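You operate a simulated robot arm through the tools that you are given. There is no shell and no other tool. Be economical: measure what you need, move in short steps, check, and stop when the job is done.

The job below is to be done with a simulated robot arm. You get a single attempt, and the scene is never put back.

JOB
Get the linker ready for a look at its needle: guard open, lamp on.
Fine: switch off first; turn the hand wheel's dot up to its mark and put the clutch in to lock the ring before you open the guard.

Only the result counts: the job must be done as asked and must still hold three seconds after the hand-in. Knocking over, shifting, dropping, spilling or breaking anything else fails it.

ROBOT AND FRAMES
A 6-joint arm with a two-finger parallel gripper, fixed in place. Base frame: the origin is at the foot of the arm, x ahead of it, y to its left, z up. Units: mm, degrees, N and s.
With the tool pointing down near the work surface it reaches from about 100 to 640 mm from the base axis. Its first joint turns from -166.0 to 166.0 degrees. Payload 4.1 kg.
Tool frame: the origin (TCP) lies between the finger pads and is the grasp point; the fingertips stand 23 mm ahead of it; z points along the fingers, y is the line along which they close. The gripper opens to 94 mm. The fingers are 38 mm wide and 10 mm thick; the gripper's body (54 by 96 mm) begins 39 mm behind the TCP.
Orientation is that of the tool frame in the base frame, as [roll, pitch, yaw] about the fixed x, y, z axes, in that order (R = Rz(yaw) Ry(pitch) Rx(roll)). With the fingers straight down and closing along the base's y, the tool's x points along the base's -x, its y along +y and its z along -z.

CONTROLS
- The arm moves only by the tool send_rows. Its argument "targets" is a list of rows, each an object of numbers (a shift or turn left out is 0, a gripper value left out holds the last): "x", "y", "z": the shift along the base's x, y, z in units of 200 mm (1.0 is 200 mm); "rx", "ry", "rz": the turn, a rotation vector about the base's x, y, z in units of 180 degrees (1.0 is 180 degrees); "grip": the gripper command, from -1 (fully open) to 1 (shut), values between in proportion. In form: [{"x": .., "y": .., "z": .., "rx": .., "ry": .., "rz": .., "grip": ..}, ...]. A call has 1 to 20 rows; each row is the pose to reach, as a shift and turn from the pose commanded when the call began. A call with a number of a shift or a turn outside -1 to 1 is refused whole. A row lasts 0.2 s, in which the tool goes at most 50 mm and 8.6 degrees; a call with a longer step from one row to the next is refused whole, and so is a gripper value outside its range. A pose out of reach is approached as far as the arm can. The call stops where the force on the tool passes 90 N (or 10 N more than at its start, if that is more) or the arm is blocked; 0.2 s more then pass. Each finger travels about 45 mm/s and halts on what it meets, pressing with about 21 N; the grip force reading is that of the motor and also rises with nothing between the fingers. The clock runs only during rows and for 0.2 s after the last one: add rows that repeat a pose to give the fingers time. The reply holds the time, the measured pose of the TCP, the force on the tool along the base axes, the opening and the grip force, in the units named above and with some noise, with the torque about the TCP (base axes, N m) and any sound that the robot's microphone picked up.
- Cameras (640 x 400 px; columns grow to the right, rows downward): "scene" is fixed at [48, -500.4, 1725.7]; the picture's right is [0.76, -0.65, 0.00], its down [-0.43, -0.50, -0.75] and it looks along [0.49, 0.57, -0.66] (base axes); focal length 339 px, centre (320, 200). "wrist" rides on the gripper at [86, 16, -74] in the tool frame; the picture's right is [-0.18, 0.98, 0.00], its down [-0.58, -0.11, -0.81] and it looks along [-0.79, -0.15, 0.59] (tool axes); focal length 243 px, centre (320, 200). There is no depth. A picture from a camera that has moved, and an enlarged one, comes with that camera's place and axes in the base frame and with its lens.
- grab_frame(camera): a new picture of that camera. No time passes.
- raise_lower(by): slides the trunk up (or, below 0, down) by that many mm; the arm rides with it, the base frame stays. It gives what a move gives, with no picture.
- inspect(camera, box): a new picture of the part [left, top, right, bottom] of that camera's present view, enlarged. No time passes.
- sign_off(): hands the job in; it is judged then, once.

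Work in short steps. Places have to be worked out from the pictures, the camera data and where the tool is seen: move nearer, look again, correct. Check each grasp and each placing, and mend what went wrong. You have 120 turns and 76 pictures in all, those below and enlarged ones among them. Open the gripper and draw the arm clear of the work before you hand the job in, unless the task says otherwise; then end with one line.

The tools are called after "Request:" by a JSON object that holds its "op" and its "data". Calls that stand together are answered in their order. send_rows: Moves the arm, as the interface text tells. Its arguments: {"type":"object","properties":{"targets":{"type":"array"}},"required":["targets"]} The other tools are called the same way: raise_lower (by) slides the trunk up or down; grab_frame (camera) takes a picture; inspect (camera, box) takes an enlarged picture of a part of a camera's view; sign_off () hands the job in.

At the start:

```text
time_s: 0.0
position: [363.9, -0.3, 1295.1]
tool_rot: [-179.9, 0.0, 179.9]
wrist_force: [-0.2, -0.4, -0.2]
wrist_torque: [0.0, -0.04, 0.0]
finger_gap: 93.8
finger_force: 0.1
trunk travel left (down, up): [-500.0, 90.0]
```

scene: 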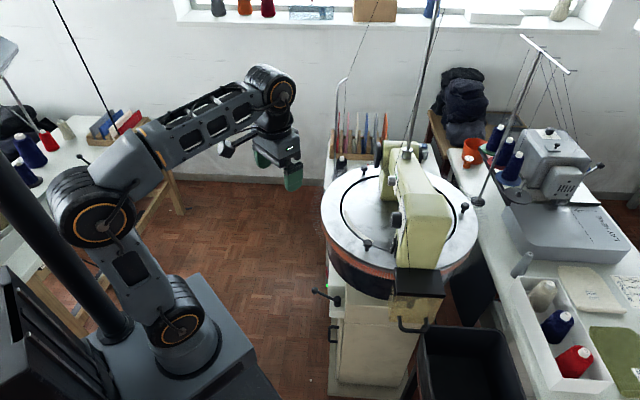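
wrist: 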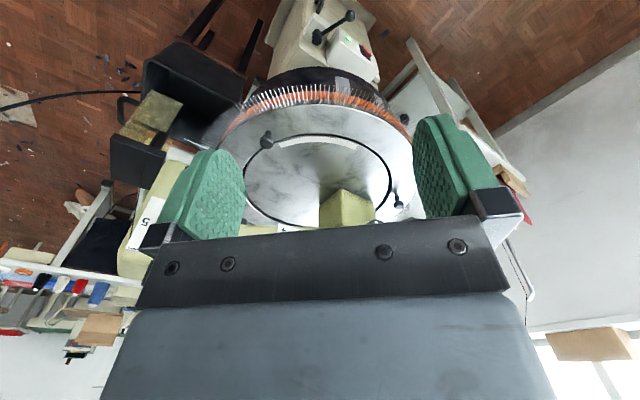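

The linker is ahead of the arm; I start by enlarging its parts in both views.

Request:
{"op": "inspect", "data": {"camera": "scene", "box": [300, 120, 500, 245]}}

Request:
{"op": "inspect", "data": {"camera": "scene", "box": [300, 230, 460, 330]}}

Request:
{"op": "inspect", "data": {"camera": "wrist", "box": [220, 0, 460, 150]}}

```text
3.20 times, centred on (400, 182) of scene
camera zoom: at [48.0, -500.4, 1725.7], right [0.76, -0.65, 0.0], down [-0.43, -0.5, -0.75], along [0.49, 0.57, -0.66], focal length 1086 px, centre (64, 256)
```

zoom: 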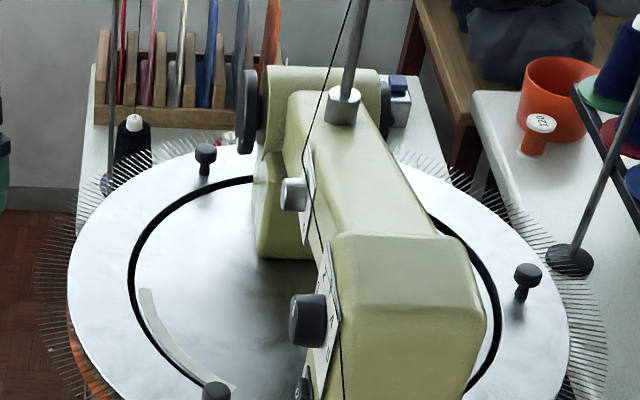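

```text
4.00 times, centred on (380, 280) of scene
camera zoom: at [48.0, -500.4, 1725.7], right [0.76, -0.65, 0.0], down [-0.43, -0.5, -0.75], along [0.49, 0.57, -0.66], focal length 1358 px, centre (80, -120)
```

zoom: 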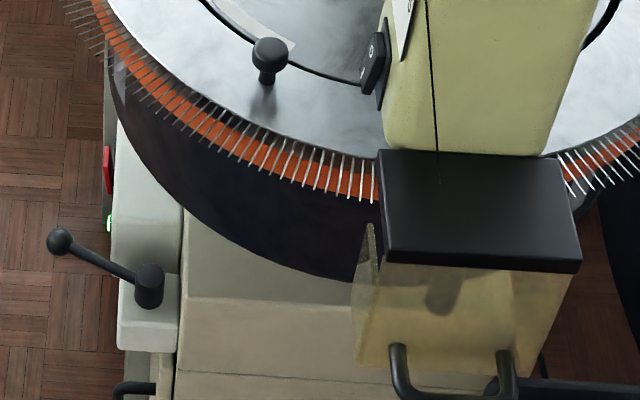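

```text
2.67 times, centred on (340, 75) of wrist
camera zoom: at [276.9, 14.9, 1370.5], right [0.18, 0.98, 0.0], down [0.58, -0.11, 0.81], along [0.79, -0.15, -0.59], focal length 647 px, centre (267, 533)
```

zoom: 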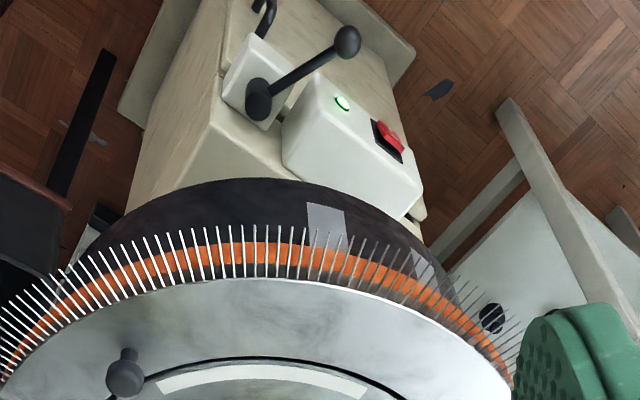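

The dial centre comes out at about (756,-76,944), the clutch lever's ball near (494,46,669) and the red switch near (580,80,666). I go left and lower to look at the machine arm's near side.

Request:
{"op": "send_rows", "data": {"targets": [{"y": 0.2, "z": -0.1, "rz": -0.04}, {"y": 0.4, "z": -0.2, "rz": -0.08}, {"y": 0.6, "z": -0.35, "rz": -0.12}, {"y": 0.8, "z": -0.5, "rz": -0.16}, {"y": 0.95, "z": -0.6, "rz": -0.18}, {"y": 0.95, "z": -0.6, "rz": -0.18}]}}

Request:
{"op": "grab_frame", "data": {"camera": "wrist"}}

```text
time_s: 1.4
position: [364.0, 190.3, 1175.8]
tool_rot: [180.0, -0.1, 147.5]
wrist_force: [-0.2, 0.6, -0.2]
wrist_torque: [0.01, 0.0, 0.02]
finger_gap: 94.0
finger_force: 0.1
trunk travel left (down, up): [-500.0, 90.0]
```

```text
70 pictures are left
camera wrist: at [299.2, 249.8, 1249.6], right [0.68, 0.73, 0.0], down [0.43, -0.4, 0.81], along [0.59, -0.55, -0.59], focal length 243 px, centre (320, 200)
```

wrist: 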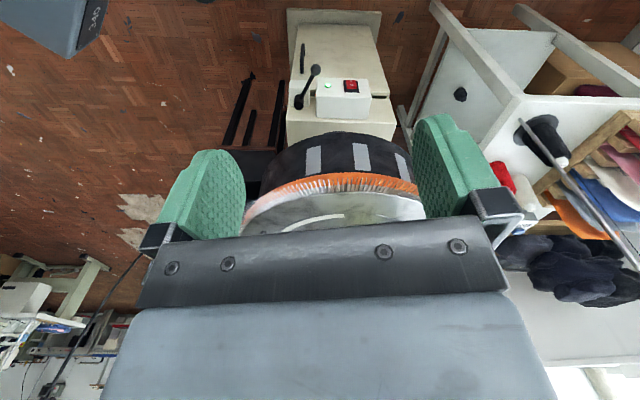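

The upper parts are hidden behind the gripper body, so I tilt the tool up by about 35° to bring the machine arm into view, and enlarge the switch box meanwhile.

Request:
{"op": "inspect", "data": {"camera": "wrist", "box": [270, 50, 430, 150]}}

Request:
{"op": "send_rows", "data": {"targets": [{"rx": -0.022, "ry": -0.035}, {"rx": -0.044, "ry": -0.07}, {"rx": -0.066, "ry": -0.105}, {"rx": -0.088, "ry": -0.141}, {"rx": -0.106, "ry": -0.169}, {"rx": -0.106, "ry": -0.169}]}}

Request:
{"op": "grab_frame", "data": {"camera": "wrist"}}

```text
4.00 times, centred on (350, 100) of wrist
camera zoom: at [299.2, 249.8, 1249.6], right [0.68, 0.73, 0.0], down [0.43, -0.4, 0.81], along [0.59, -0.55, -0.59], focal length 970 px, centre (200, 600)
```

zoom: 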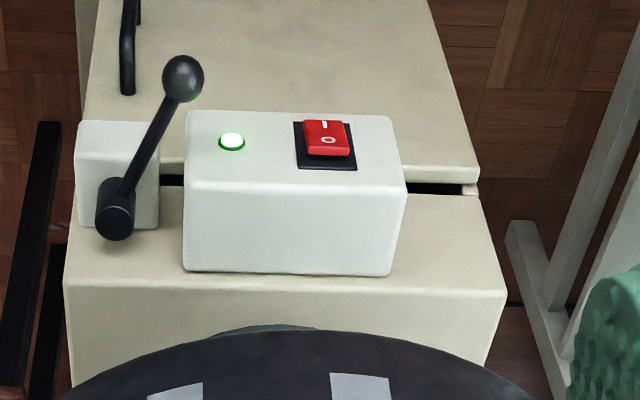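

```text
time_s: 2.8
position: [362.7, 189.5, 1176.0]
tool_rot: [179.8, 36.0, 147.4]
wrist_force: [-0.1, -0.6, -0.1]
wrist_torque: [0.02, -0.01, 0.02]
finger_gap: 93.9
finger_force: 0.1
trunk travel left (down, up): [-500.0, 90.0]
```

```text
68 pictures are left
camera wrist: at [276.0, 263.5, 1185.4], right [0.65, 0.75, 0.11], down [-0.06, -0.09, 0.99], along [0.76, -0.65, -0.01], focal length 243 px, centre (320, 200)
```

wrist: 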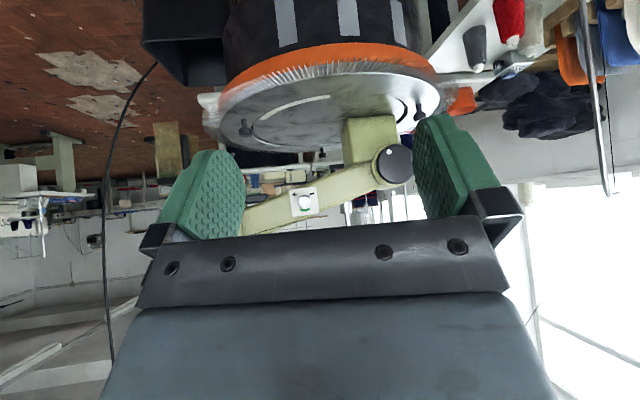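

The hand wheel with its white dot shows up, and a labelled dial on the arm. I enlarge both.

Request:
{"op": "inspect", "data": {"camera": "wrist", "box": [340, 105, 450, 215]}}

Request:
{"op": "inspect", "data": {"camera": "wrist", "box": [240, 165, 400, 245]}}

Request:
{"op": "inspect", "data": {"camera": "scene", "box": [360, 120, 460, 270]}}

```text
3.64 times, centred on (395, 160) of wrist
camera zoom: at [276.0, 263.5, 1185.4], right [0.65, 0.75, 0.11], down [-0.06, -0.09, 0.99], along [0.76, -0.65, -0.01], focal length 882 px, centre (47, 346)
```

zoom: 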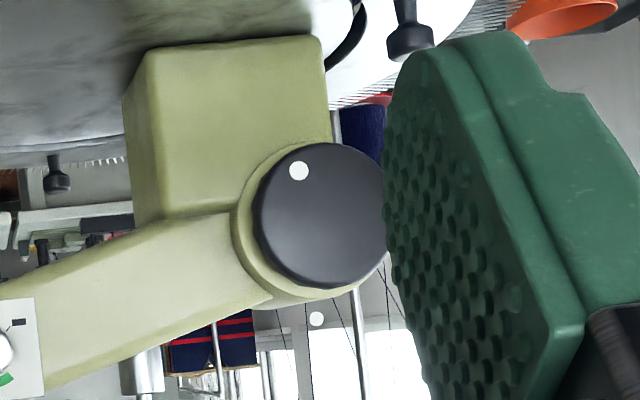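

```text
4.00 times, centred on (320, 205) of wrist
camera zoom: at [276.0, 263.5, 1185.4], right [0.65, 0.75, 0.11], down [-0.06, -0.09, 0.99], along [0.76, -0.65, -0.01], focal length 970 px, centre (320, 180)
```

zoom: 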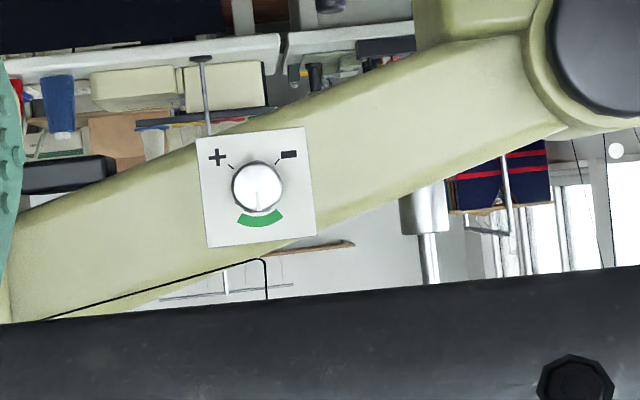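

```text
2.67 times, centred on (410, 195) of scene
camera zoom: at [48.0, -500.4, 1725.7], right [0.76, -0.65, 0.0], down [-0.43, -0.5, -0.75], along [0.49, 0.57, -0.66], focal length 905 px, centre (80, 213)
```

zoom: 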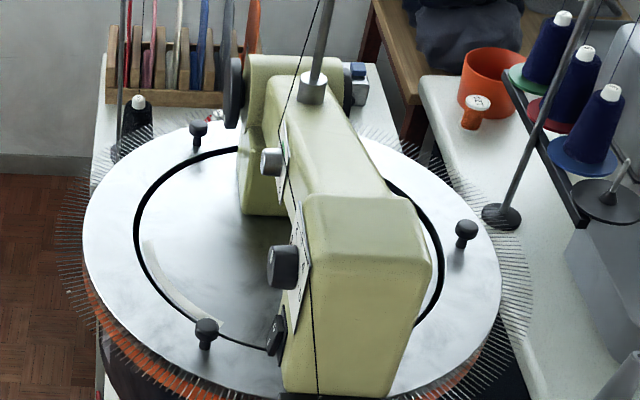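

The silver knob with +/− is the tension dial. I move sideways to see the other knobs, nearer the head, and the guard.

Request:
{"op": "send_rows", "data": {"targets": [{"y": -0.2, "z": 0.1}, {"y": -0.4, "z": 0.2}, {"y": -0.6, "z": 0.3}, {"y": -0.8, "z": 0.4}, {"y": -0.9, "z": 0.4}, {"y": -0.9, "z": 0.4}]}}

Request:
{"op": "grab_frame", "data": {"camera": "wrist"}}

```text
time_s: 4.2
position: [364.1, 9.8, 1254.8]
tool_rot: [179.8, 35.9, 147.5]
wrist_force: [0.9, 0.5, 0.5]
wrist_torque: [0.0, 0.03, -0.01]
finger_gap: 94.2
finger_force: 0.0
trunk travel left (down, up): [-500.0, 90.0]
```

```text
64 pictures are left
camera wrist: at [275.9, 84.3, 1264.9], right [0.65, 0.75, 0.11], down [-0.06, -0.09, 0.99], along [0.76, -0.65, -0.01], focal length 243 px, centre (320, 200)
```

wrist: 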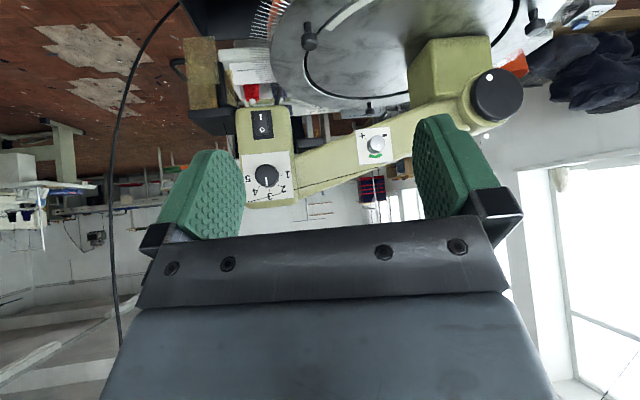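

Request:
{"op": "inspect", "data": {"camera": "wrist", "box": [225, 95, 321, 215]}}

Request:
{"op": "inspect", "data": {"camera": "wrist", "box": [440, 55, 540, 155]}}

Request:
{"op": "inspect", "data": {"camera": "wrist", "box": [160, 0, 320, 130]}}

```text
3.33 times, centred on (273, 155) of wrist
camera zoom: at [275.9, 84.3, 1264.9], right [0.65, 0.75, 0.11], down [-0.06, -0.09, 0.99], along [0.76, -0.65, -0.01], focal length 809 px, centre (477, 350)
```

zoom: 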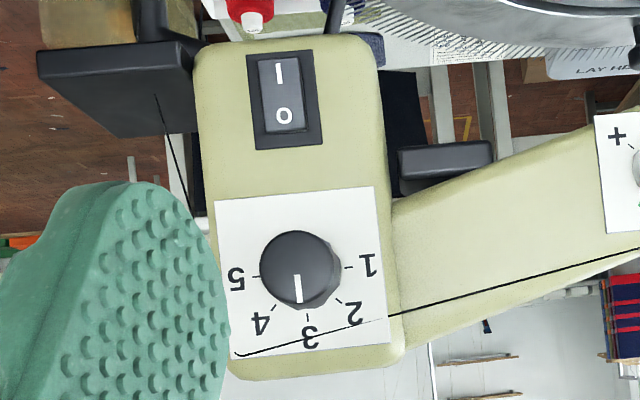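

```text
4.00 times, centred on (490, 105) of wrist
camera zoom: at [275.9, 84.3, 1264.9], right [0.65, 0.75, 0.11], down [-0.06, -0.09, 0.99], along [0.76, -0.65, -0.01], focal length 970 px, centre (-360, 580)
```

zoom: 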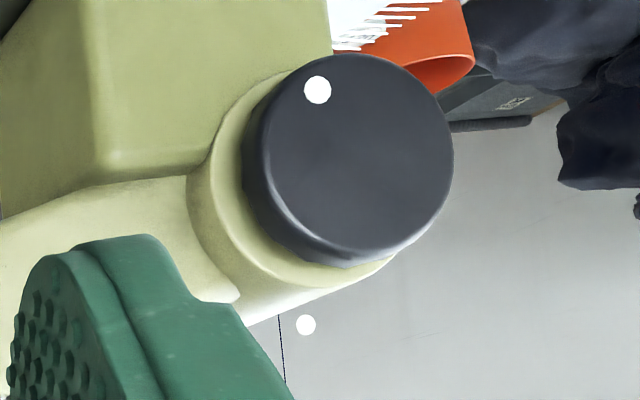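

```text
3.08 times, centred on (240, 65) of wrist
camera zoom: at [275.9, 84.3, 1264.9], right [0.65, 0.75, 0.11], down [-0.06, -0.09, 0.99], along [0.76, -0.65, -0.01], focal length 746 px, centre (566, 615)
```

zoom: 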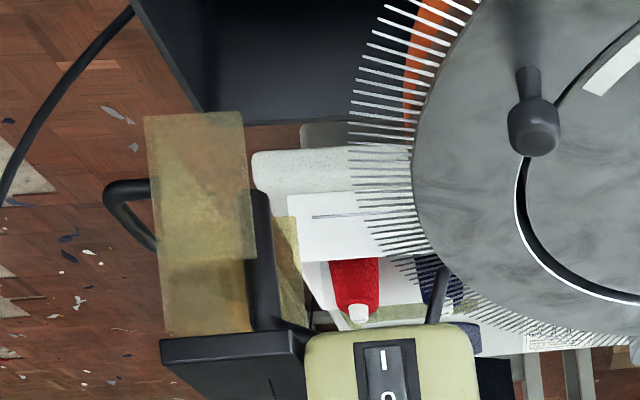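

The lamp rocker (I/O) is on the head near (512,-220,1135), and the wheel centre is near (769,60,1124) with its dot at about 5 o'clock and a mark above at 12. I now bring the tool level and roll it so that the camera rides on top.

Request:
{"op": "send_rows", "data": {"targets": [{"x": -0.1, "y": 0.1, "rx": -0.023, "ry": -0.036}, {"x": -0.2, "y": 0.2, "rx": -0.046, "ry": -0.072}, {"x": -0.2, "y": 0.3, "rx": -0.069, "ry": -0.108}, {"x": -0.2, "y": 0.3, "rx": -0.092, "ry": -0.144}, {"x": -0.2, "y": 0.3, "rx": -0.115, "ry": -0.18}, {"x": -0.2, "y": 0.3, "rx": -0.138, "ry": -0.216}, {"x": -0.2, "y": 0.3, "rx": -0.161, "ry": -0.253}, {"x": -0.2, "y": 0.3, "rx": -0.161, "ry": -0.253}]}}

Request:
{"op": "send_rows", "data": {"targets": [{"rx": 0.038, "ry": -0.024}, {"rx": 0.076, "ry": -0.048}, {"rx": 0.114, "ry": -0.073}, {"rx": 0.152, "ry": -0.097}, {"rx": 0.19, "ry": -0.121}, {"rx": 0.228, "ry": -0.145}, {"rx": 0.266, "ry": -0.169}, {"rx": 0.304, "ry": -0.194}, {"rx": 0.342, "ry": -0.218}, {"rx": 0.38, "ry": -0.242}, {"rx": 0.4215, "ry": -0.2685}, {"rx": 0.4215, "ry": -0.2685}]}}

```text
time_s: 6.0
position: [323.1, 69.0, 1255.4]
tool_rot: [-63.8, 90.0, -96.1]
wrist_force: [-0.3, 0.1, 0.0]
wrist_torque: [-0.01, 0.06, 0.01]
finger_gap: 94.2
finger_force: 0.1
trunk travel left (down, up): [-500.0, 90.0]
```

```text
refused: row 11 steps farther than a row can; nothing moved
```

The tool is level. I repeat the roll with equal, allowed steps.

Request:
{"op": "send_rows", "data": {"targets": [{"rx": 0.038, "ry": -0.024}, {"rx": 0.076, "ry": -0.048}, {"rx": 0.114, "ry": -0.073}, {"rx": 0.152, "ry": -0.097}, {"rx": 0.19, "ry": -0.121}, {"rx": 0.228, "ry": -0.145}, {"rx": 0.266, "ry": -0.169}, {"rx": 0.304, "ry": -0.194}, {"rx": 0.342, "ry": -0.218}, {"rx": 0.38, "ry": -0.242}, {"rx": 0.4215, "ry": -0.264}, {"rx": 0.4215, "ry": -0.2685}]}}

Request:
{"op": "send_rows", "data": {"targets": [{"rx": 0.038, "ry": -0.024}, {"rx": 0.076, "ry": -0.048}, {"rx": 0.114, "ry": -0.073}, {"rx": 0.152, "ry": -0.097}, {"rx": 0.19, "ry": -0.121}, {"rx": 0.228, "ry": -0.145}, {"rx": 0.266, "ry": -0.169}, {"rx": 0.304, "ry": -0.194}, {"rx": 0.342, "ry": -0.218}, {"rx": 0.38, "ry": -0.242}, {"rx": 0.4215, "ry": -0.264}, {"rx": 0.4215, "ry": -0.2685}]}}

```text
time_s: 8.6
position: [256.1, -42.8, 1315.8]
tool_rot: [90.2, 0.7, 58.1]
wrist_force: [1.4, 0.5, 0.9]
wrist_torque: [0.02, 0.02, -0.05]
finger_gap: 93.9
finger_force: 0.0
out of reach, approached as far as the arm can: row 8, 9, 10, 11, 12
trunk travel left (down, up): [-500.0, 90.0]
```

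```text
time_s: 9.1
position: [264.1, 12.1, 1319.6]
tool_rot: [91.0, -9.9, 84.6]
wrist_force: [-0.2, -0.2, -1.2]
wrist_torque: [0.0, 0.01, 0.01]
finger_gap: 93.7
finger_force: 0.1
out of reach, approached as far as the arm can: row 1, 2
trunk travel left (down, up): [-500.0, 90.0]
stopped in row 2: the arm was blocked; the commanded pose is now the measured one
```

The roll ran into a limit and the pose drifted; I look at how the arm stands.

Request:
{"op": "grab_frame", "data": {"camera": "scene"}}

```text
60 pictures are left
```

scene: 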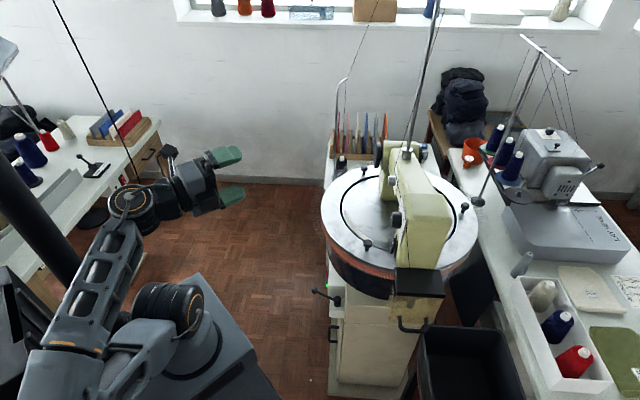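

The arm is folded too tightly there. I move out to about (410,80,1170), where there is room for the roll.

Request:
{"op": "send_rows", "data": {"targets": [{"x": 0.18, "y": 0.06, "z": -0.15}, {"x": 0.36, "y": 0.12, "z": -0.3}, {"x": 0.54, "y": 0.2, "z": -0.45}, {"x": 0.72, "y": 0.34, "z": -0.6}, {"x": 0.72, "y": 0.34, "z": -0.75}, {"x": 0.72, "y": 0.34, "z": -0.75}]}}

Request:
{"op": "send_rows", "data": {"targets": [{"rx": 0.045, "ry": -0.004}, {"rx": 0.09, "ry": -0.008}, {"rx": 0.135, "ry": -0.012}, {"rx": 0.18, "ry": -0.016}, {"rx": 0.225, "ry": -0.02}, {"rx": 0.27, "ry": -0.024}, {"rx": 0.315, "ry": -0.028}, {"rx": 0.36, "ry": -0.032}, {"rx": 0.405, "ry": -0.036}, {"rx": 0.445, "ry": -0.04}, {"rx": 0.445, "ry": -0.04}]}}

```text
refused: row 4 steps farther than a row can; nothing moved
```

```text
time_s: 9.6
position: [260.0, 64.3, 1317.9]
tool_rot: [92.1, -18.0, 101.2]
wrist_force: [1.1, -0.5, -0.1]
wrist_torque: [0.01, 0.03, 0.0]
finger_gap: 94.2
finger_force: 0.0
out of reach, approached as far as the arm can: row 1, 2
trunk travel left (down, up): [-500.0, 90.0]
stopped in row 2: the arm was blocked; the commanded pose is now the measured one
```

The move out was refused for a step that was too long; I redo it in smaller steps, alone this time.

Request:
{"op": "send_rows", "data": {"targets": [{"x": 0.15, "y": 0.0, "z": -0.15}, {"x": 0.3, "y": 0.0, "z": -0.3}, {"x": 0.45, "y": 0.0, "z": -0.45}, {"x": 0.6, "y": 0.0, "z": -0.6}, {"x": 0.75, "y": 0.0, "z": -0.75}, {"x": 0.75, "y": 0.0, "z": -0.75}]}}

```text
time_s: 10.0
position: [254.9, 132.9, 1318.2]
tool_rot: [91.0, -18.5, 120.4]
wrist_force: [-0.2, -0.6, 0.1]
wrist_torque: [-0.03, -0.02, 0.0]
finger_gap: 94.1
finger_force: 0.1
out of reach, approached as far as the arm can: row 1, 2
trunk travel left (down, up): [-500.0, 90.0]
stopped in row 2: the arm was blocked; the commanded pose is now the measured one
```

It is stuck at some joint limit; I try undoing the roll.

Request:
{"op": "send_rows", "data": {"targets": [{"rx": -0.038, "ry": -0.022}, {"rx": -0.076, "ry": -0.044}, {"rx": -0.114, "ry": -0.066}, {"rx": -0.152, "ry": -0.088}, {"rx": -0.19, "ry": -0.11}, {"rx": -0.228, "ry": -0.132}, {"rx": -0.228, "ry": -0.132}]}}

Request:
{"op": "grab_frame", "data": {"camera": "scene"}}

```text
time_s: 11.6
position: [254.5, 135.0, 1315.4]
tool_rot: [91.3, 29.1, 120.5]
wrist_force: [-0.4, -0.1, 0.4]
wrist_torque: [0.0, -0.03, -0.03]
finger_gap: 93.9
finger_force: 0.0
trunk travel left (down, up): [-500.0, 90.0]
```

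```text
59 pictures are left
```

scene: 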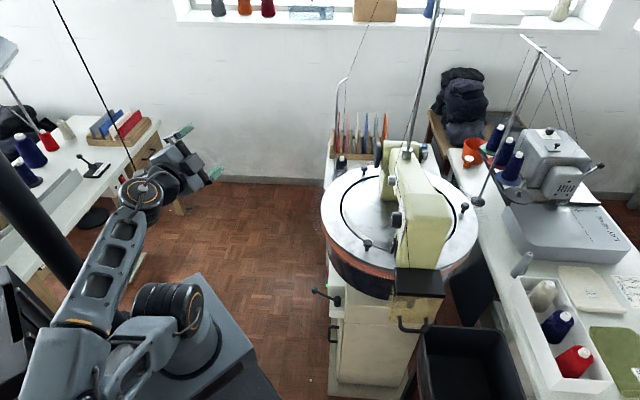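

That freed it. Now I move outward and down, turning back toward the machine.

Request:
{"op": "send_rows", "data": {"targets": [{"x": 0.1, "y": -0.05, "z": -0.15, "rz": -0.04}, {"x": 0.25, "y": -0.1, "z": -0.3, "rz": -0.08}, {"x": 0.4, "y": -0.15, "z": -0.45, "rz": -0.12}, {"x": 0.55, "y": -0.2, "z": -0.6, "rz": -0.16}, {"x": 0.7, "y": -0.25, "z": -0.7, "rz": -0.2}, {"x": 0.8, "y": -0.3, "z": -0.8, "rz": -0.24}, {"x": 0.8, "y": -0.3, "z": -0.8, "rz": -0.28}, {"x": 0.8, "y": -0.3, "z": -0.8, "rz": -0.28}]}}

```text
time_s: 13.4
position: [355.4, 47.8, 1257.6]
tool_rot: [91.5, 29.3, 70.0]
wrist_force: [-0.1, -0.8, 0.3]
wrist_torque: [0.0, -0.01, -0.03]
finger_gap: 94.0
finger_force: 0.0
out of reach, approached as far as the arm can: row 1, 2, 3, 4, 5, 6, 7, 8
trunk travel left (down, up): [-500.0, 90.0]
```

Request:
{"op": "send_rows", "data": {"targets": [{"x": 0.15}, {"x": 0.3}, {"x": 0.45}, {"x": 0.6}, {"x": 0.6}]}}

Request:
{"op": "grab_frame", "data": {"camera": "scene"}}

```text
time_s: 14.6
position: [451.5, 56.4, 1304.6]
tool_rot: [91.6, 29.2, 70.1]
wrist_force: [0.9, 0.2, -0.1]
wrist_torque: [0.03, -0.03, 0.0]
finger_gap: 94.1
finger_force: 0.2
out of reach, approached as far as the arm can: row 1, 2, 3, 4, 5
trunk travel left (down, up): [-500.0, 90.0]
```

```text
58 pictures are left
```

scene: 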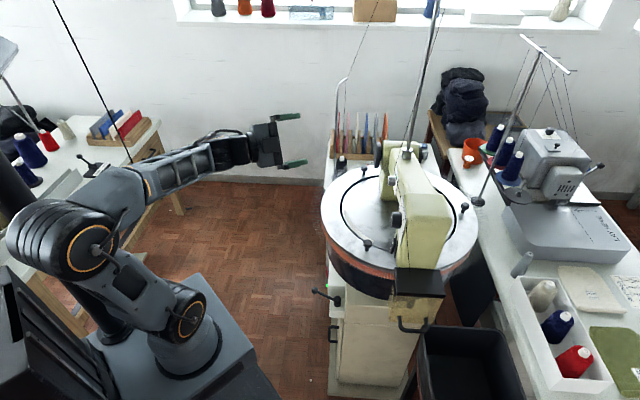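

The reach boundary looks like a limit on levelling the tool at low height relative to the trunk. I test by raising the tool.

Request:
{"op": "send_rows", "data": {"targets": [{"z": 0.2}, {"z": 0.4}, {"z": 0.6}, {"z": 0.6}]}}

```text
time_s: 15.6
position: [453.7, 58.1, 1424.6]
tool_rot: [91.3, 29.0, 70.1]
wrist_force: [-0.5, -0.3, 0.3]
wrist_torque: [0.02, 0.0, 0.01]
finger_gap: 94.2
finger_force: 0.1
trunk travel left (down, up): [-500.0, 90.0]
```

Higher is reachable, so I retry the roll here, up to the camera-on-top attitude.

Request:
{"op": "send_rows", "data": {"targets": [{"rx": 0.042, "ry": -0.015}, {"rx": 0.083, "ry": -0.03}, {"rx": 0.124, "ry": -0.045}, {"rx": 0.165, "ry": -0.06}, {"rx": 0.207, "ry": -0.075}, {"rx": 0.248, "ry": -0.09}, {"rx": 0.289, "ry": -0.105}, {"rx": 0.331, "ry": -0.12}, {"rx": 0.372, "ry": -0.135}, {"rx": 0.414, "ry": -0.15}, {"rx": 0.455, "ry": -0.165}, {"rx": 0.496, "ry": -0.18}, {"rx": 0.538, "ry": -0.195}, {"rx": 0.579, "ry": -0.21}, {"rx": 0.62, "ry": -0.225}, {"rx": 0.62, "ry": -0.225}]}}

```text
time_s: 19.0
position: [426.7, -121.4, 1407.8]
tool_rot: [80.8, -89.8, 80.8]
wrist_force: [0.3, -0.1, 0.2]
wrist_torque: [-0.04, 0.0, 0.03]
finger_gap: 93.9
finger_force: 0.0
out of reach, approached as far as the arm can: row 4, 5, 6, 7, 8, 9, 10, 11, 12, 13, 14, 15, 16
trunk travel left (down, up): [-500.0, 90.0]
```

The camera is now on top but the tool drifted sideways: it prefers to point along the arm's azimuth. I bring it to y≈40 with a forward heading and lower it a bit to test reach in this attitude.

Request:
{"op": "send_rows", "data": {"targets": [{"y": 0.2, "rz": 0.03}, {"y": 0.4, "rz": 0.06}, {"y": 0.6, "rz": 0.09}, {"y": 0.8, "rz": 0.11}, {"y": 0.8, "z": -0.2, "rz": 0.11}, {"y": 0.8, "z": -0.4, "rz": 0.11}, {"y": 0.8, "z": -0.6, "rz": 0.11}, {"y": 0.8, "z": -0.8, "rz": 0.11}, {"y": 0.8, "z": -0.8, "rz": 0.11}]}}

```text
time_s: 21.0
position: [427.7, 37.2, 1254.7]
tool_rot: [91.7, -89.8, 89.5]
wrist_force: [-0.1, 0.2, 0.4]
wrist_torque: [0.02, -0.01, -0.01]
finger_gap: 94.4
finger_force: 0.1
out of reach, approached as far as the arm can: row 1, 2, 3, 4, 5
trunk travel left (down, up): [-500.0, 90.0]
```

That attitude now works. I turn the heading to about -43°, facing the machine's side square on.

Request:
{"op": "send_rows", "data": {"targets": [{"y": 0.1, "rz": -0.04}, {"y": 0.2, "rz": -0.08}, {"y": 0.3, "rz": -0.12}, {"y": 0.4, "rz": -0.16}, {"y": 0.5, "rz": -0.2}, {"y": 0.6, "rz": -0.238}, {"y": 0.6, "rz": -0.238}]}}

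Request:
{"op": "grab_frame", "data": {"camera": "wrist"}}

```text
time_s: 22.6
position: [428.2, 157.6, 1255.8]
tool_rot: [96.6, -89.6, 41.5]
wrist_force: [0.9, 0.1, 0.1]
wrist_torque: [0.0, 0.03, -0.02]
finger_gap: 94.1
finger_force: 0.1
trunk travel left (down, up): [-500.0, 90.0]
```

```text
57 pictures are left
camera wrist: at [362.3, 195.5, 1341.5], right [-0.66, -0.73, -0.18], down [-0.53, 0.62, -0.58], along [0.54, -0.29, -0.79], focal length 243 px, centre (320, 200)
```

wrist: 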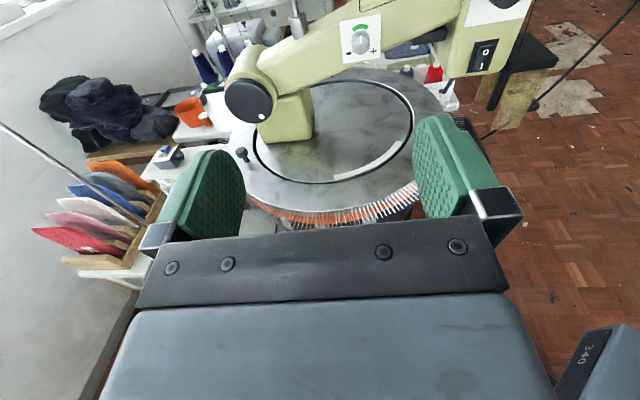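

Good upright view. I lower the trunk by 450 mm to come level with the switch box, clear of the dial.

Request:
{"op": "raise_lower", "data": {"by": -450}}

Request:
{"op": "grab_frame", "data": {"camera": "wrist"}}

```text
refused: -450 is not a number from -400 to 400
```

```text
56 pictures are left
camera wrist: at [362.3, 195.5, 1341.5], right [-0.66, -0.73, -0.18], down [-0.53, 0.62, -0.58], along [0.54, -0.29, -0.79], focal length 243 px, centre (320, 200)
```

wrist: 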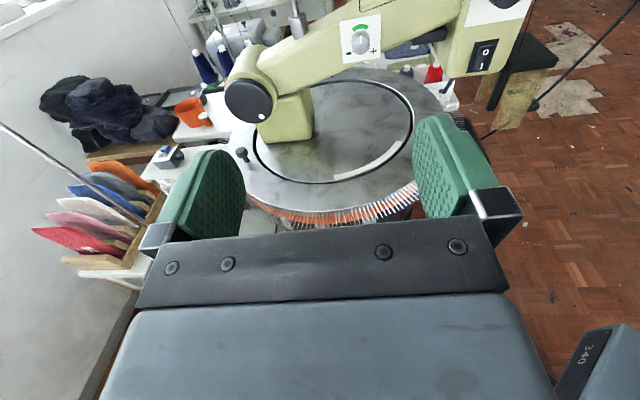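

Request:
{"op": "raise_lower", "data": {"by": -400}}

Request:
{"op": "grab_frame", "data": {"camera": "wrist"}}

```text
time_s: 26.4
position: [427.9, 155.9, 853.7]
tool_rot: [92.7, -89.7, 45.6]
wrist_force: [-0.3, -0.2, 0.5]
wrist_torque: [0.0, -0.02, 0.01]
finger_gap: 94.1
finger_force: 0.0
trunk travel left (down, up): [-100.0, 490.0]
```

```text
55 pictures are left
camera wrist: at [362.3, 195.0, 941.5], right [-0.65, -0.73, -0.18], down [-0.53, 0.62, -0.58], along [0.54, -0.29, -0.79], focal length 243 px, centre (320, 200)
```

wrist: 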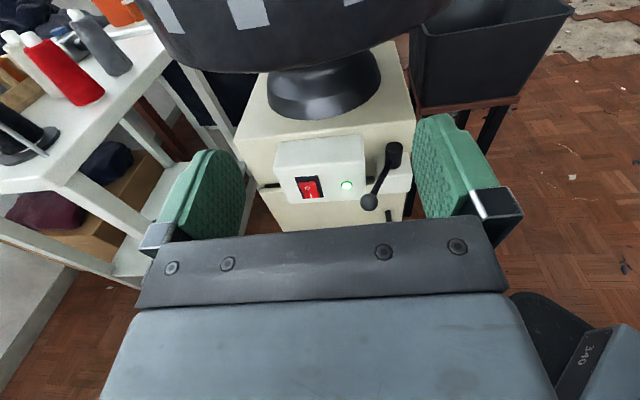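

Request:
{"op": "inspect", "data": {"camera": "wrist", "box": [250, 120, 426, 230]}}

```text
3.64 times, centred on (338, 175) of wrist
camera zoom: at [362.3, 195.0, 941.5], right [-0.65, -0.73, -0.18], down [-0.53, 0.62, -0.58], along [0.54, -0.29, -0.79], focal length 882 px, centre (254, 291)
```

zoom: 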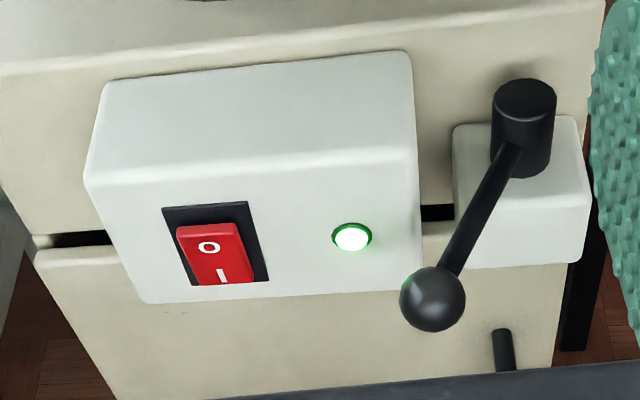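

Request:
{"op": "inspect", "data": {"camera": "wrist", "box": [350, 130, 420, 215]}}

Request:
{"op": "inspect", "data": {"camera": "scene", "box": [300, 260, 360, 325]}}

```text
4.71 times, centred on (385, 172) of wrist
camera zoom: at [362.3, 195.0, 941.5], right [-0.65, -0.73, -0.18], down [-0.53, 0.62, -0.58], along [0.54, -0.29, -0.79], focal length 1142 px, centre (14, 329)
```

zoom: 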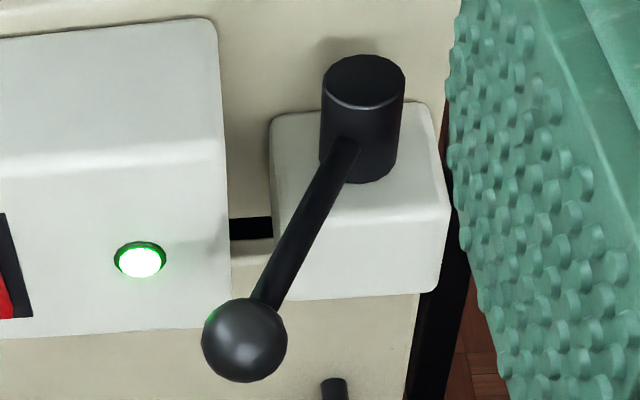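

```text
6.15 times, centred on (330, 292) of scene
camera zoom: at [48.0, -500.4, 1725.7], right [0.76, -0.65, 0.0], down [-0.43, -0.5, -0.75], along [0.49, 0.57, -0.66], focal length 2088 px, centre (258, -369)
```

zoom: 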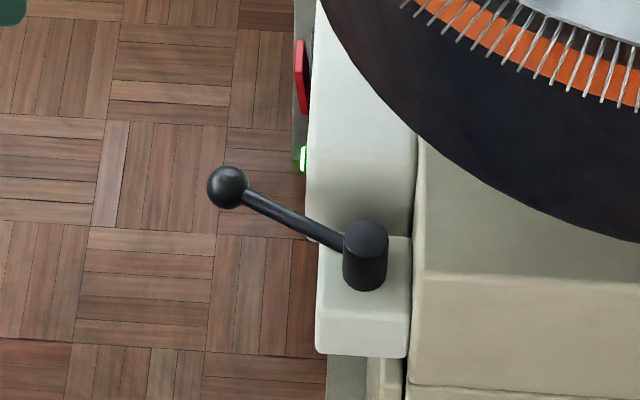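

The switch's "O" end is at the top, near (580,92,675), and the panel faces about (-0.70,0.72). The clutch lever swings level about an upright hub. I lower further, shut the gripper and take up a standoff in front of the switch.

Request:
{"op": "raise_lower", "data": {"by": -95}}

Request:
{"op": "send_rows", "data": {"targets": [{"z": -0.15, "rz": -0.02, "grip": 1}, {"z": -0.34, "rz": -0.02}, {"x": 0.15, "y": -0.03, "z": -0.34, "rz": -0.02}, {"x": 0.3, "y": -0.06, "z": -0.34, "rz": -0.02}, {"x": 0.42, "y": -0.07, "z": -0.34, "rz": -0.02}, {"x": 0.5, "y": -0.085, "z": -0.34, "rz": -0.02}, {"x": 0.5, "y": -0.085, "z": -0.34, "rz": -0.02}]}}

Request:
{"op": "grab_frame", "data": {"camera": "wrist"}}

```text
time_s: 27.7
position: [428.8, 157.7, 759.9]
tool_rot: [92.6, -89.5, 45.7]
wrist_force: [0.1, 0.5, -0.6]
wrist_torque: [0.0, -0.01, 0.0]
finger_gap: 93.8
finger_force: 0.0
trunk travel left (down, up): [-5.0, 585.0]
```

```text
time_s: 29.3
position: [529.5, 139.6, 691.6]
tool_rot: [94.5, -89.6, 40.2]
wrist_force: [0.3, -0.7, 0.5]
wrist_torque: [-0.03, 0.02, 0.03]
finger_gap: 0.1
finger_force: 20.8
trunk travel left (down, up): [-5.0, 585.0]
```

```text
51 pictures are left
camera wrist: at [465.3, 181.1, 778.3], right [-0.7, -0.69, -0.18], down [-0.49, 0.65, -0.58], along [0.52, -0.32, -0.79], focal length 243 px, centre (320, 200)
```

wrist: 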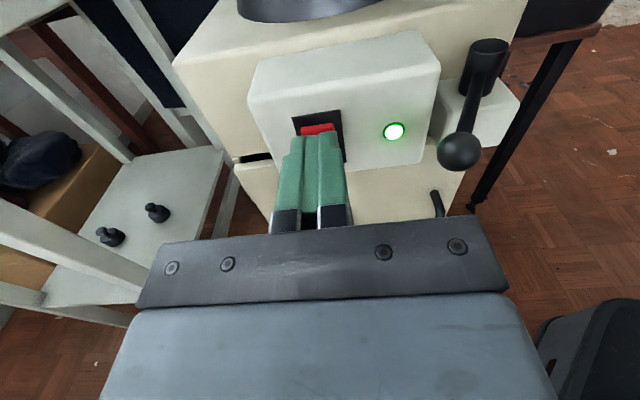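

The fingertips line up with the rocker, about 35 mm short. I lower 5 mm so the pads' lower edge only takes the upper half, and press in small steps.

Request:
{"op": "send_rows", "data": {"targets": [{"x": 0.05, "y": -0.05, "z": -0.025}, {"x": 0.1, "y": -0.101, "z": -0.025}, {"x": 0.115, "y": -0.116, "z": -0.025}, {"x": 0.13, "y": -0.131, "z": -0.025}, {"x": 0.14, "y": -0.141, "z": -0.025}, {"x": 0.148, "y": -0.149, "z": -0.025}, {"x": 0.148, "y": -0.149, "z": -0.025}]}}

Request:
{"op": "inspect", "data": {"camera": "wrist", "box": [240, 60, 460, 200]}}

```text
time_s: 30.9
position: [558.3, 111.4, 685.9]
tool_rot: [91.6, -89.7, 43.0]
wrist_force: [-0.4, 0.3, 0.0]
wrist_torque: [0.0, -0.03, 0.02]
finger_gap: 0.0
finger_force: 21.0
trunk travel left (down, up): [-5.0, 585.0]
```

```text
2.86 times, centred on (350, 130) of wrist
camera zoom: at [495.2, 152.2, 773.4], right [-0.7, -0.69, -0.18], down [-0.49, 0.65, -0.58], along [0.52, -0.32, -0.79], focal length 693 px, centre (234, 400)
```

zoom: 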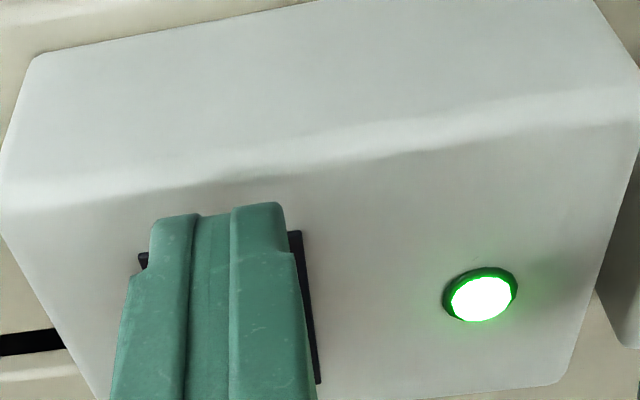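

No contact yet; I go on in 2 mm steps.

Request:
{"op": "send_rows", "data": {"targets": [{"x": 0.007, "y": -0.007}, {"x": 0.014, "y": -0.014}, {"x": 0.021, "y": -0.021}, {"x": 0.021, "y": -0.021}]}}

Request:
{"op": "send_rows", "data": {"targets": [{"x": 0.007, "y": -0.007}, {"x": 0.014, "y": -0.014}, {"x": 0.014, "y": -0.014}]}}

Request:
{"op": "inspect", "data": {"camera": "wrist", "box": [240, 60, 460, 200]}}

```text
time_s: 31.9
position: [564.8, 105.6, 686.5]
tool_rot: [93.8, -89.7, 40.9]
wrist_force: [0.3, -0.5, -0.9]
wrist_torque: [0.01, 0.03, 0.0]
finger_gap: 0.0
finger_force: 21.0
trunk travel left (down, up): [-5.0, 585.0]
```

```text
time_s: 32.7
position: [566.3, 103.4, 685.0]
tool_rot: [94.2, -89.6, 40.4]
wrist_force: [-0.1, -0.7, -0.4]
wrist_torque: [-0.03, -0.02, 0.01]
finger_gap: 0.3
finger_force: 21.4
trunk travel left (down, up): [-5.0, 585.0]
```

```text
2.86 times, centred on (350, 130) of wrist
camera zoom: at [501.9, 145.1, 773.7], right [-0.7, -0.69, -0.18], down [-0.49, 0.65, -0.58], along [0.52, -0.32, -0.79], focal length 693 px, centre (234, 400)
```

zoom: 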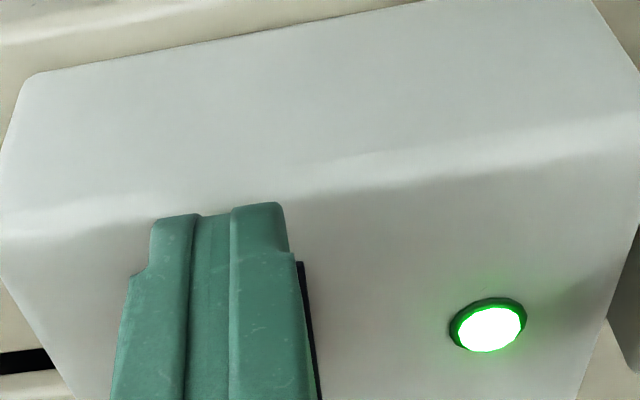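

Request:
{"op": "send_rows", "data": {"targets": [{"x": 0.007, "y": -0.007}, {"x": 0.014, "y": -0.014}, {"x": 0.021, "y": -0.021}, {"x": 0.021, "y": -0.021}]}}

Request:
{"op": "send_rows", "data": {"targets": [{"x": 0.007, "y": -0.007}, {"x": 0.014, "y": -0.014}, {"x": 0.014, "y": -0.014}]}}

```text
time_s: 33.7
position: [568.3, 99.3, 686.5]
tool_rot: [91.6, -89.8, 43.0]
wrist_force: [-0.5, 0.7, -0.3]
wrist_torque: [-0.01, 0.03, 0.0]
finger_gap: 0.0
finger_force: 21.2
trunk travel left (down, up): [-5.0, 585.0]
```

```text
time_s: 34.5
position: [572.3, 96.1, 686.7]
tool_rot: [90.1, -89.8, 44.6]
wrist_force: [0.2, 0.0, -0.3]
wrist_torque: [-0.04, -0.02, 0.0]
finger_gap: 0.0
finger_force: 20.8
trunk travel left (down, up): [-5.0, 585.0]
```

Request:
{"op": "inspect", "data": {"camera": "scene", "box": [290, 250, 370, 300]}}

Request:
{"op": "inspect", "data": {"camera": "wrist", "box": [240, 60, 460, 200]}}

```text
8.00 times, centred on (330, 275) of scene
camera zoom: at [48.0, -500.4, 1725.7], right [0.76, -0.65, 0.0], down [-0.43, -0.5, -0.75], along [0.49, 0.57, -0.66], focal length 2715 px, centre (240, -400)
```

zoom: 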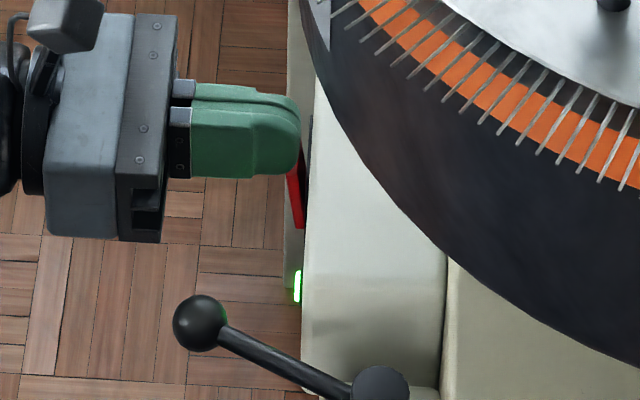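

```text
2.86 times, centred on (350, 130) of wrist
camera zoom: at [508.4, 137.9, 773.4], right [-0.7, -0.69, -0.18], down [-0.49, 0.65, -0.58], along [0.52, -0.32, -0.79], focal length 693 px, centre (234, 400)
```

zoom: 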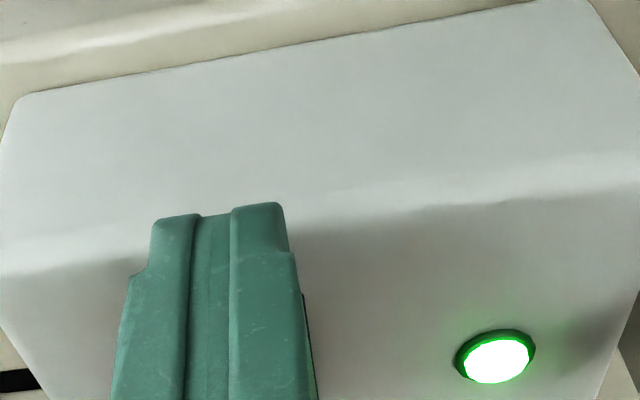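

The fingertips are rounded, so their foremost point is at the TCP height, too high for the rocker. I back off 10 mm, drop to z≈674 and press again.

Request:
{"op": "send_rows", "data": {"targets": [{"x": -0.035, "y": 0.035}, {"x": -0.035, "y": 0.035, "z": -0.06}, {"x": -0.02, "y": 0.02, "z": -0.06}, {"x": -0.01, "y": 0.01, "z": -0.06}, {"x": 0, "y": 0, "z": -0.06}, {"x": 0, "y": 0, "z": -0.06}]}}

Request:
{"op": "inspect", "data": {"camera": "scene", "box": [290, 250, 370, 300]}}

```text
time_s: 35.9
position: [571.0, 98.4, 674.0]
tool_rot: [91.7, -89.7, 43.1]
wrist_force: [-26.0, 15.8, -4.9]
wrist_torque: [0.37, 0.55, -0.21]
finger_gap: 0.0
finger_force: 21.1
trunk travel left (down, up): [-5.0, 585.0]
```

```text
8.00 times, centred on (330, 275) of scene
camera zoom: at [48.0, -500.4, 1725.7], right [0.76, -0.65, 0.0], down [-0.43, -0.5, -0.75], along [0.49, 0.57, -0.66], focal length 2715 px, centre (240, -400)
```

zoom: 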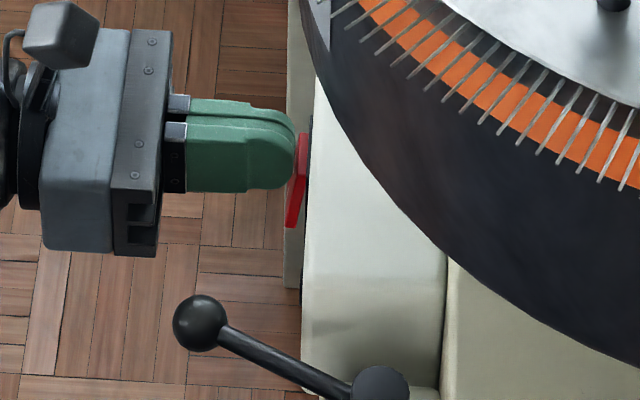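

The rocker tipped and the green light is out. I back off and confirm, looking at the lever too.

Request:
{"op": "send_rows", "data": {"targets": [{"x": -0.1, "y": 0.1}, {"x": -0.25, "y": 0.25}, {"x": -0.4, "y": 0.4}, {"x": -0.5, "y": 0.5}, {"x": -0.5, "y": 0.5}]}}

Request:
{"op": "grab_frame", "data": {"camera": "wrist"}}

```text
time_s: 37.1
position: [472.9, 195.8, 673.8]
tool_rot: [93.0, -89.6, 41.6]
wrist_force: [-0.4, 0.0, -0.6]
wrist_torque: [-0.01, 0.07, -0.03]
finger_gap: 0.1
finger_force: 21.2
trunk travel left (down, up): [-5.0, 585.0]
```

```text
45 pictures are left
camera wrist: at [408.7, 237.3, 760.4], right [-0.7, -0.69, -0.18], down [-0.49, 0.65, -0.58], along [0.52, -0.32, -0.79], focal length 243 px, centre (320, 200)
```

wrist: 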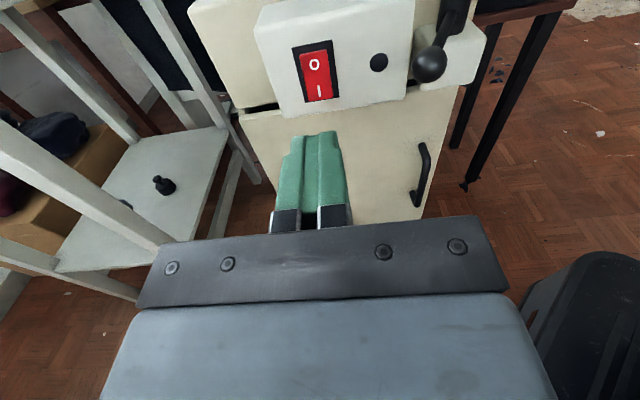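

Switch is off. Next the hand wheel: I raise the trunk, open the gripper and go to a standoff on the wheel's axis.

Request:
{"op": "raise_lower", "data": {"by": 400}}

Request:
{"op": "send_rows", "data": {"targets": [{"y": 0.05, "z": 0.1, "grip": -1}, {"y": 0.05, "z": 0.25}, {"x": 0.15, "y": 0.05, "z": 0.25}, {"x": 0.3, "y": 0.05, "z": 0.25}, {"x": 0.45, "y": 0.03, "z": 0.25}, {"x": 0.6, "y": 0.0, "z": 0.25}, {"x": 0.75, "y": -0.05, "z": 0.25}, {"x": 0.75, "y": -0.05, "z": 0.25}]}}

Request:
{"op": "grab_frame", "data": {"camera": "wrist"}}

```text
time_s: 41.0
position: [474.1, 195.2, 1072.6]
tool_rot: [92.5, -89.6, 42.4]
wrist_force: [0.8, -0.1, 0.8]
wrist_torque: [-0.01, -0.02, -0.01]
finger_gap: 0.0
finger_force: 20.7
trunk travel left (down, up): [-405.0, 185.0]
```

```text
time_s: 42.8
position: [623.3, 183.5, 1123.5]
tool_rot: [90.7, -89.6, 44.0]
wrist_force: [-0.1, 0.3, 0.2]
wrist_torque: [-0.01, 0.02, 0.03]
finger_gap: 93.9
finger_force: 0.0
trunk travel left (down, up): [-405.0, 185.0]
```

```text
44 pictures are left
camera wrist: at [560.0, 226.3, 1210.8], right [-0.7, -0.69, -0.18], down [-0.49, 0.65, -0.58], along [0.52, -0.32, -0.79], focal length 243 px, centre (320, 200)
```

wrist: 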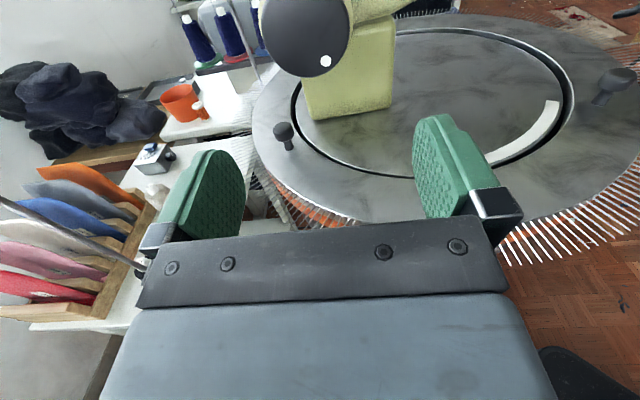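

Request:
{"op": "inspect", "data": {"camera": "wrist", "box": [240, 0, 400, 100]}}

```text
4.00 times, centred on (320, 50) of wrist
camera zoom: at [560.0, 226.3, 1210.8], right [-0.7, -0.69, -0.18], down [-0.49, 0.65, -0.58], along [0.52, -0.32, -0.79], focal length 970 px, centre (320, 800)
```

zoom: 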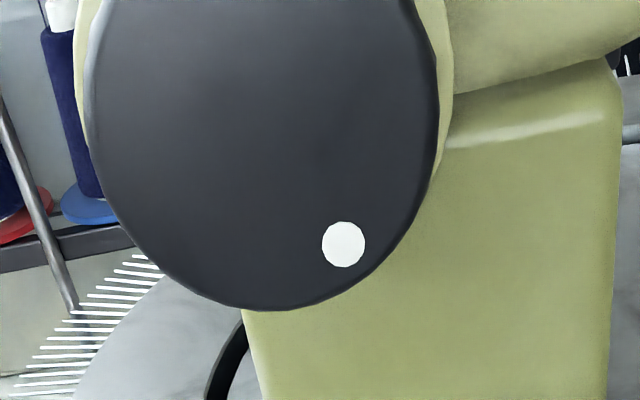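

The wheel is about 82 mm across, centred near (767,58,1123). Before gripping I test in free space how far the tool can roll counter-clockwise here.

Request:
{"op": "send_rows", "data": {"targets": [{"rx": -0.0293, "ry": 0.0296}, {"rx": -0.0586, "ry": 0.0592}, {"rx": -0.0879, "ry": 0.0888}, {"rx": -0.1172, "ry": 0.1184}, {"rx": -0.1465, "ry": 0.148}, {"rx": -0.1758, "ry": 0.1776}, {"rx": -0.2051, "ry": 0.2072}, {"rx": -0.2344, "ry": 0.2368}, {"rx": -0.2637, "ry": 0.2664}, {"rx": -0.293, "ry": 0.296}, {"rx": -0.3223, "ry": 0.3256}, {"rx": -0.3516, "ry": 0.3552}, {"rx": -0.3516, "ry": 0.3552}]}}

```text
time_s: 45.6
position: [623.5, 184.5, 1122.8]
tool_rot: [90.0, 0.3, 44.6]
wrist_force: [0.4, 0.8, -0.4]
wrist_torque: [0.0, -0.01, 0.03]
finger_gap: 93.9
finger_force: 0.0
trunk travel left (down, up): [-405.0, 185.0]
```

-90° is fine; I test the remaining 60°.

Request:
{"op": "send_rows", "data": {"targets": [{"rx": -0.0293, "ry": 0.0296}, {"rx": -0.0586, "ry": 0.0592}, {"rx": -0.0879, "ry": 0.0888}, {"rx": -0.1172, "ry": 0.1184}, {"rx": -0.1465, "ry": 0.148}, {"rx": -0.1758, "ry": 0.1776}, {"rx": -0.2051, "ry": 0.2072}, {"rx": -0.2344, "ry": 0.2368}, {"rx": -0.2344, "ry": 0.2368}]}}

```text
time_s: 47.6
position: [623.6, 185.8, 1122.9]
tool_rot: [90.0, 60.3, 44.6]
wrist_force: [0.9, -0.3, -0.3]
wrist_torque: [0.0, -0.01, 0.01]
finger_gap: 94.3
finger_force: 0.1
trunk travel left (down, up): [-405.0, 185.0]
```

All 150° is reachable. I roll back, then shift onto the wheel's axis and advance to just short of it.

Request:
{"op": "send_rows", "data": {"targets": [{"rx": 0.0293, "ry": -0.0296}, {"rx": 0.0586, "ry": -0.0592}, {"rx": 0.0879, "ry": -0.0888}, {"rx": 0.1172, "ry": -0.1184}, {"rx": 0.1465, "ry": -0.148}, {"rx": 0.1758, "ry": -0.1776}, {"rx": 0.2051, "ry": -0.2072}, {"rx": 0.2344, "ry": -0.2368}, {"rx": 0.2637, "ry": -0.2664}, {"rx": 0.293, "ry": -0.296}, {"rx": 0.3223, "ry": -0.3256}, {"rx": 0.3516, "ry": -0.3552}, {"rx": 0.3809, "ry": -0.3848}, {"rx": 0.4102, "ry": -0.4144}, {"rx": 0.4395, "ry": -0.444}, {"rx": 0.4688, "ry": -0.4736}, {"rx": 0.4981, "ry": -0.5032}, {"rx": 0.5274, "ry": -0.5328}, {"rx": 0.5567, "ry": -0.5624}, {"rx": 0.586, "ry": -0.592}]}}

Request:
{"op": "send_rows", "data": {"targets": [{"x": 0.05, "y": 0.05}, {"x": 0.18, "y": -0.06}, {"x": 0.3, "y": -0.18}, {"x": 0.4, "y": -0.3065}, {"x": 0.4, "y": -0.3065}]}}

Request:
{"op": "grab_frame", "data": {"camera": "wrist"}}

```text
time_s: 51.8
position: [622.9, 186.4, 1122.0]
tool_rot: [94.9, -89.8, 39.8]
wrist_force: [0.5, -0.5, 0.9]
wrist_torque: [0.0, -0.03, 0.02]
finger_gap: 94.1
finger_force: 0.0
trunk travel left (down, up): [-405.0, 185.0]
```

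```text
time_s: 53.0
position: [705.5, 123.9, 1124.4]
tool_rot: [92.9, -89.8, 41.7]
wrist_force: [-0.1, -0.3, 0.0]
wrist_torque: [-0.02, -0.04, -0.02]
finger_gap: 94.2
finger_force: 0.1
trunk travel left (down, up): [-405.0, 185.0]
```

```text
42 pictures are left
camera wrist: at [640.5, 165.5, 1211.3], right [-0.7, -0.69, -0.18], down [-0.49, 0.65, -0.58], along [0.52, -0.32, -0.79], focal length 243 px, centre (320, 200)
```

wrist: 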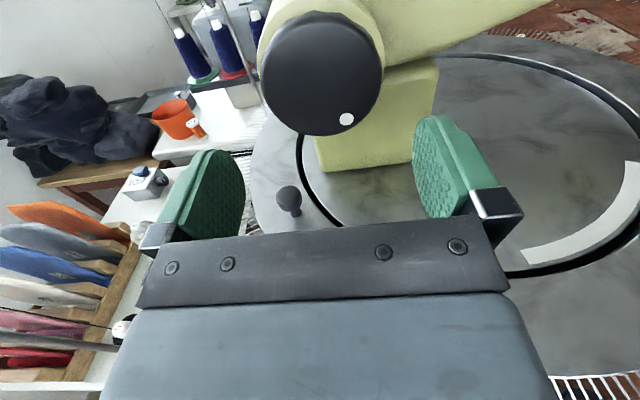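

Well centred: the wheel's axis lies within 2 mm of the tool axis, its face about 85 mm ahead. I advance slowly so that the tips pass about 12 mm over the rim.

Request:
{"op": "send_rows", "data": {"targets": [{"x": 0.065, "y": -0.071}, {"x": 0.13, "y": -0.141}, {"x": 0.175, "y": -0.187}, {"x": 0.2, "y": -0.212}, {"x": 0.22, "y": -0.232}, {"x": 0.24, "y": -0.252}, {"x": 0.256, "y": -0.268}, {"x": 0.256, "y": -0.268}]}}

Request:
{"op": "grab_frame", "data": {"camera": "wrist"}}

```text
time_s: 54.8
position: [754.6, 70.1, 1122.7]
tool_rot: [94.8, -89.8, 39.9]
wrist_force: [0.6, 0.5, -0.3]
wrist_torque: [0.02, 0.0, 0.01]
finger_gap: 93.9
finger_force: 0.1
trunk travel left (down, up): [-405.0, 185.0]
```

```text
41 pictures are left
camera wrist: at [690.5, 112.2, 1210.1], right [-0.7, -0.69, -0.18], down [-0.49, 0.65, -0.58], along [0.52, -0.32, -0.79], focal length 243 px, centre (320, 200)
```

wrist: 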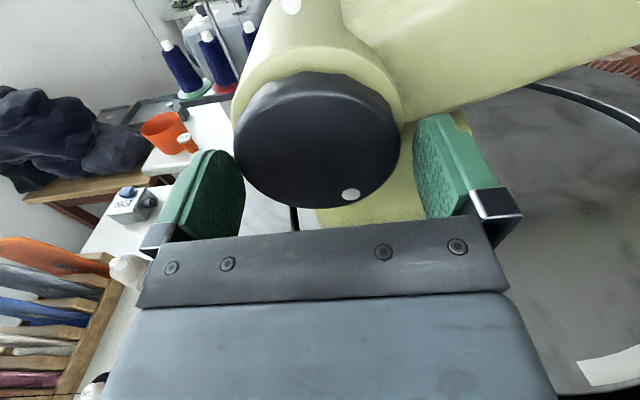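

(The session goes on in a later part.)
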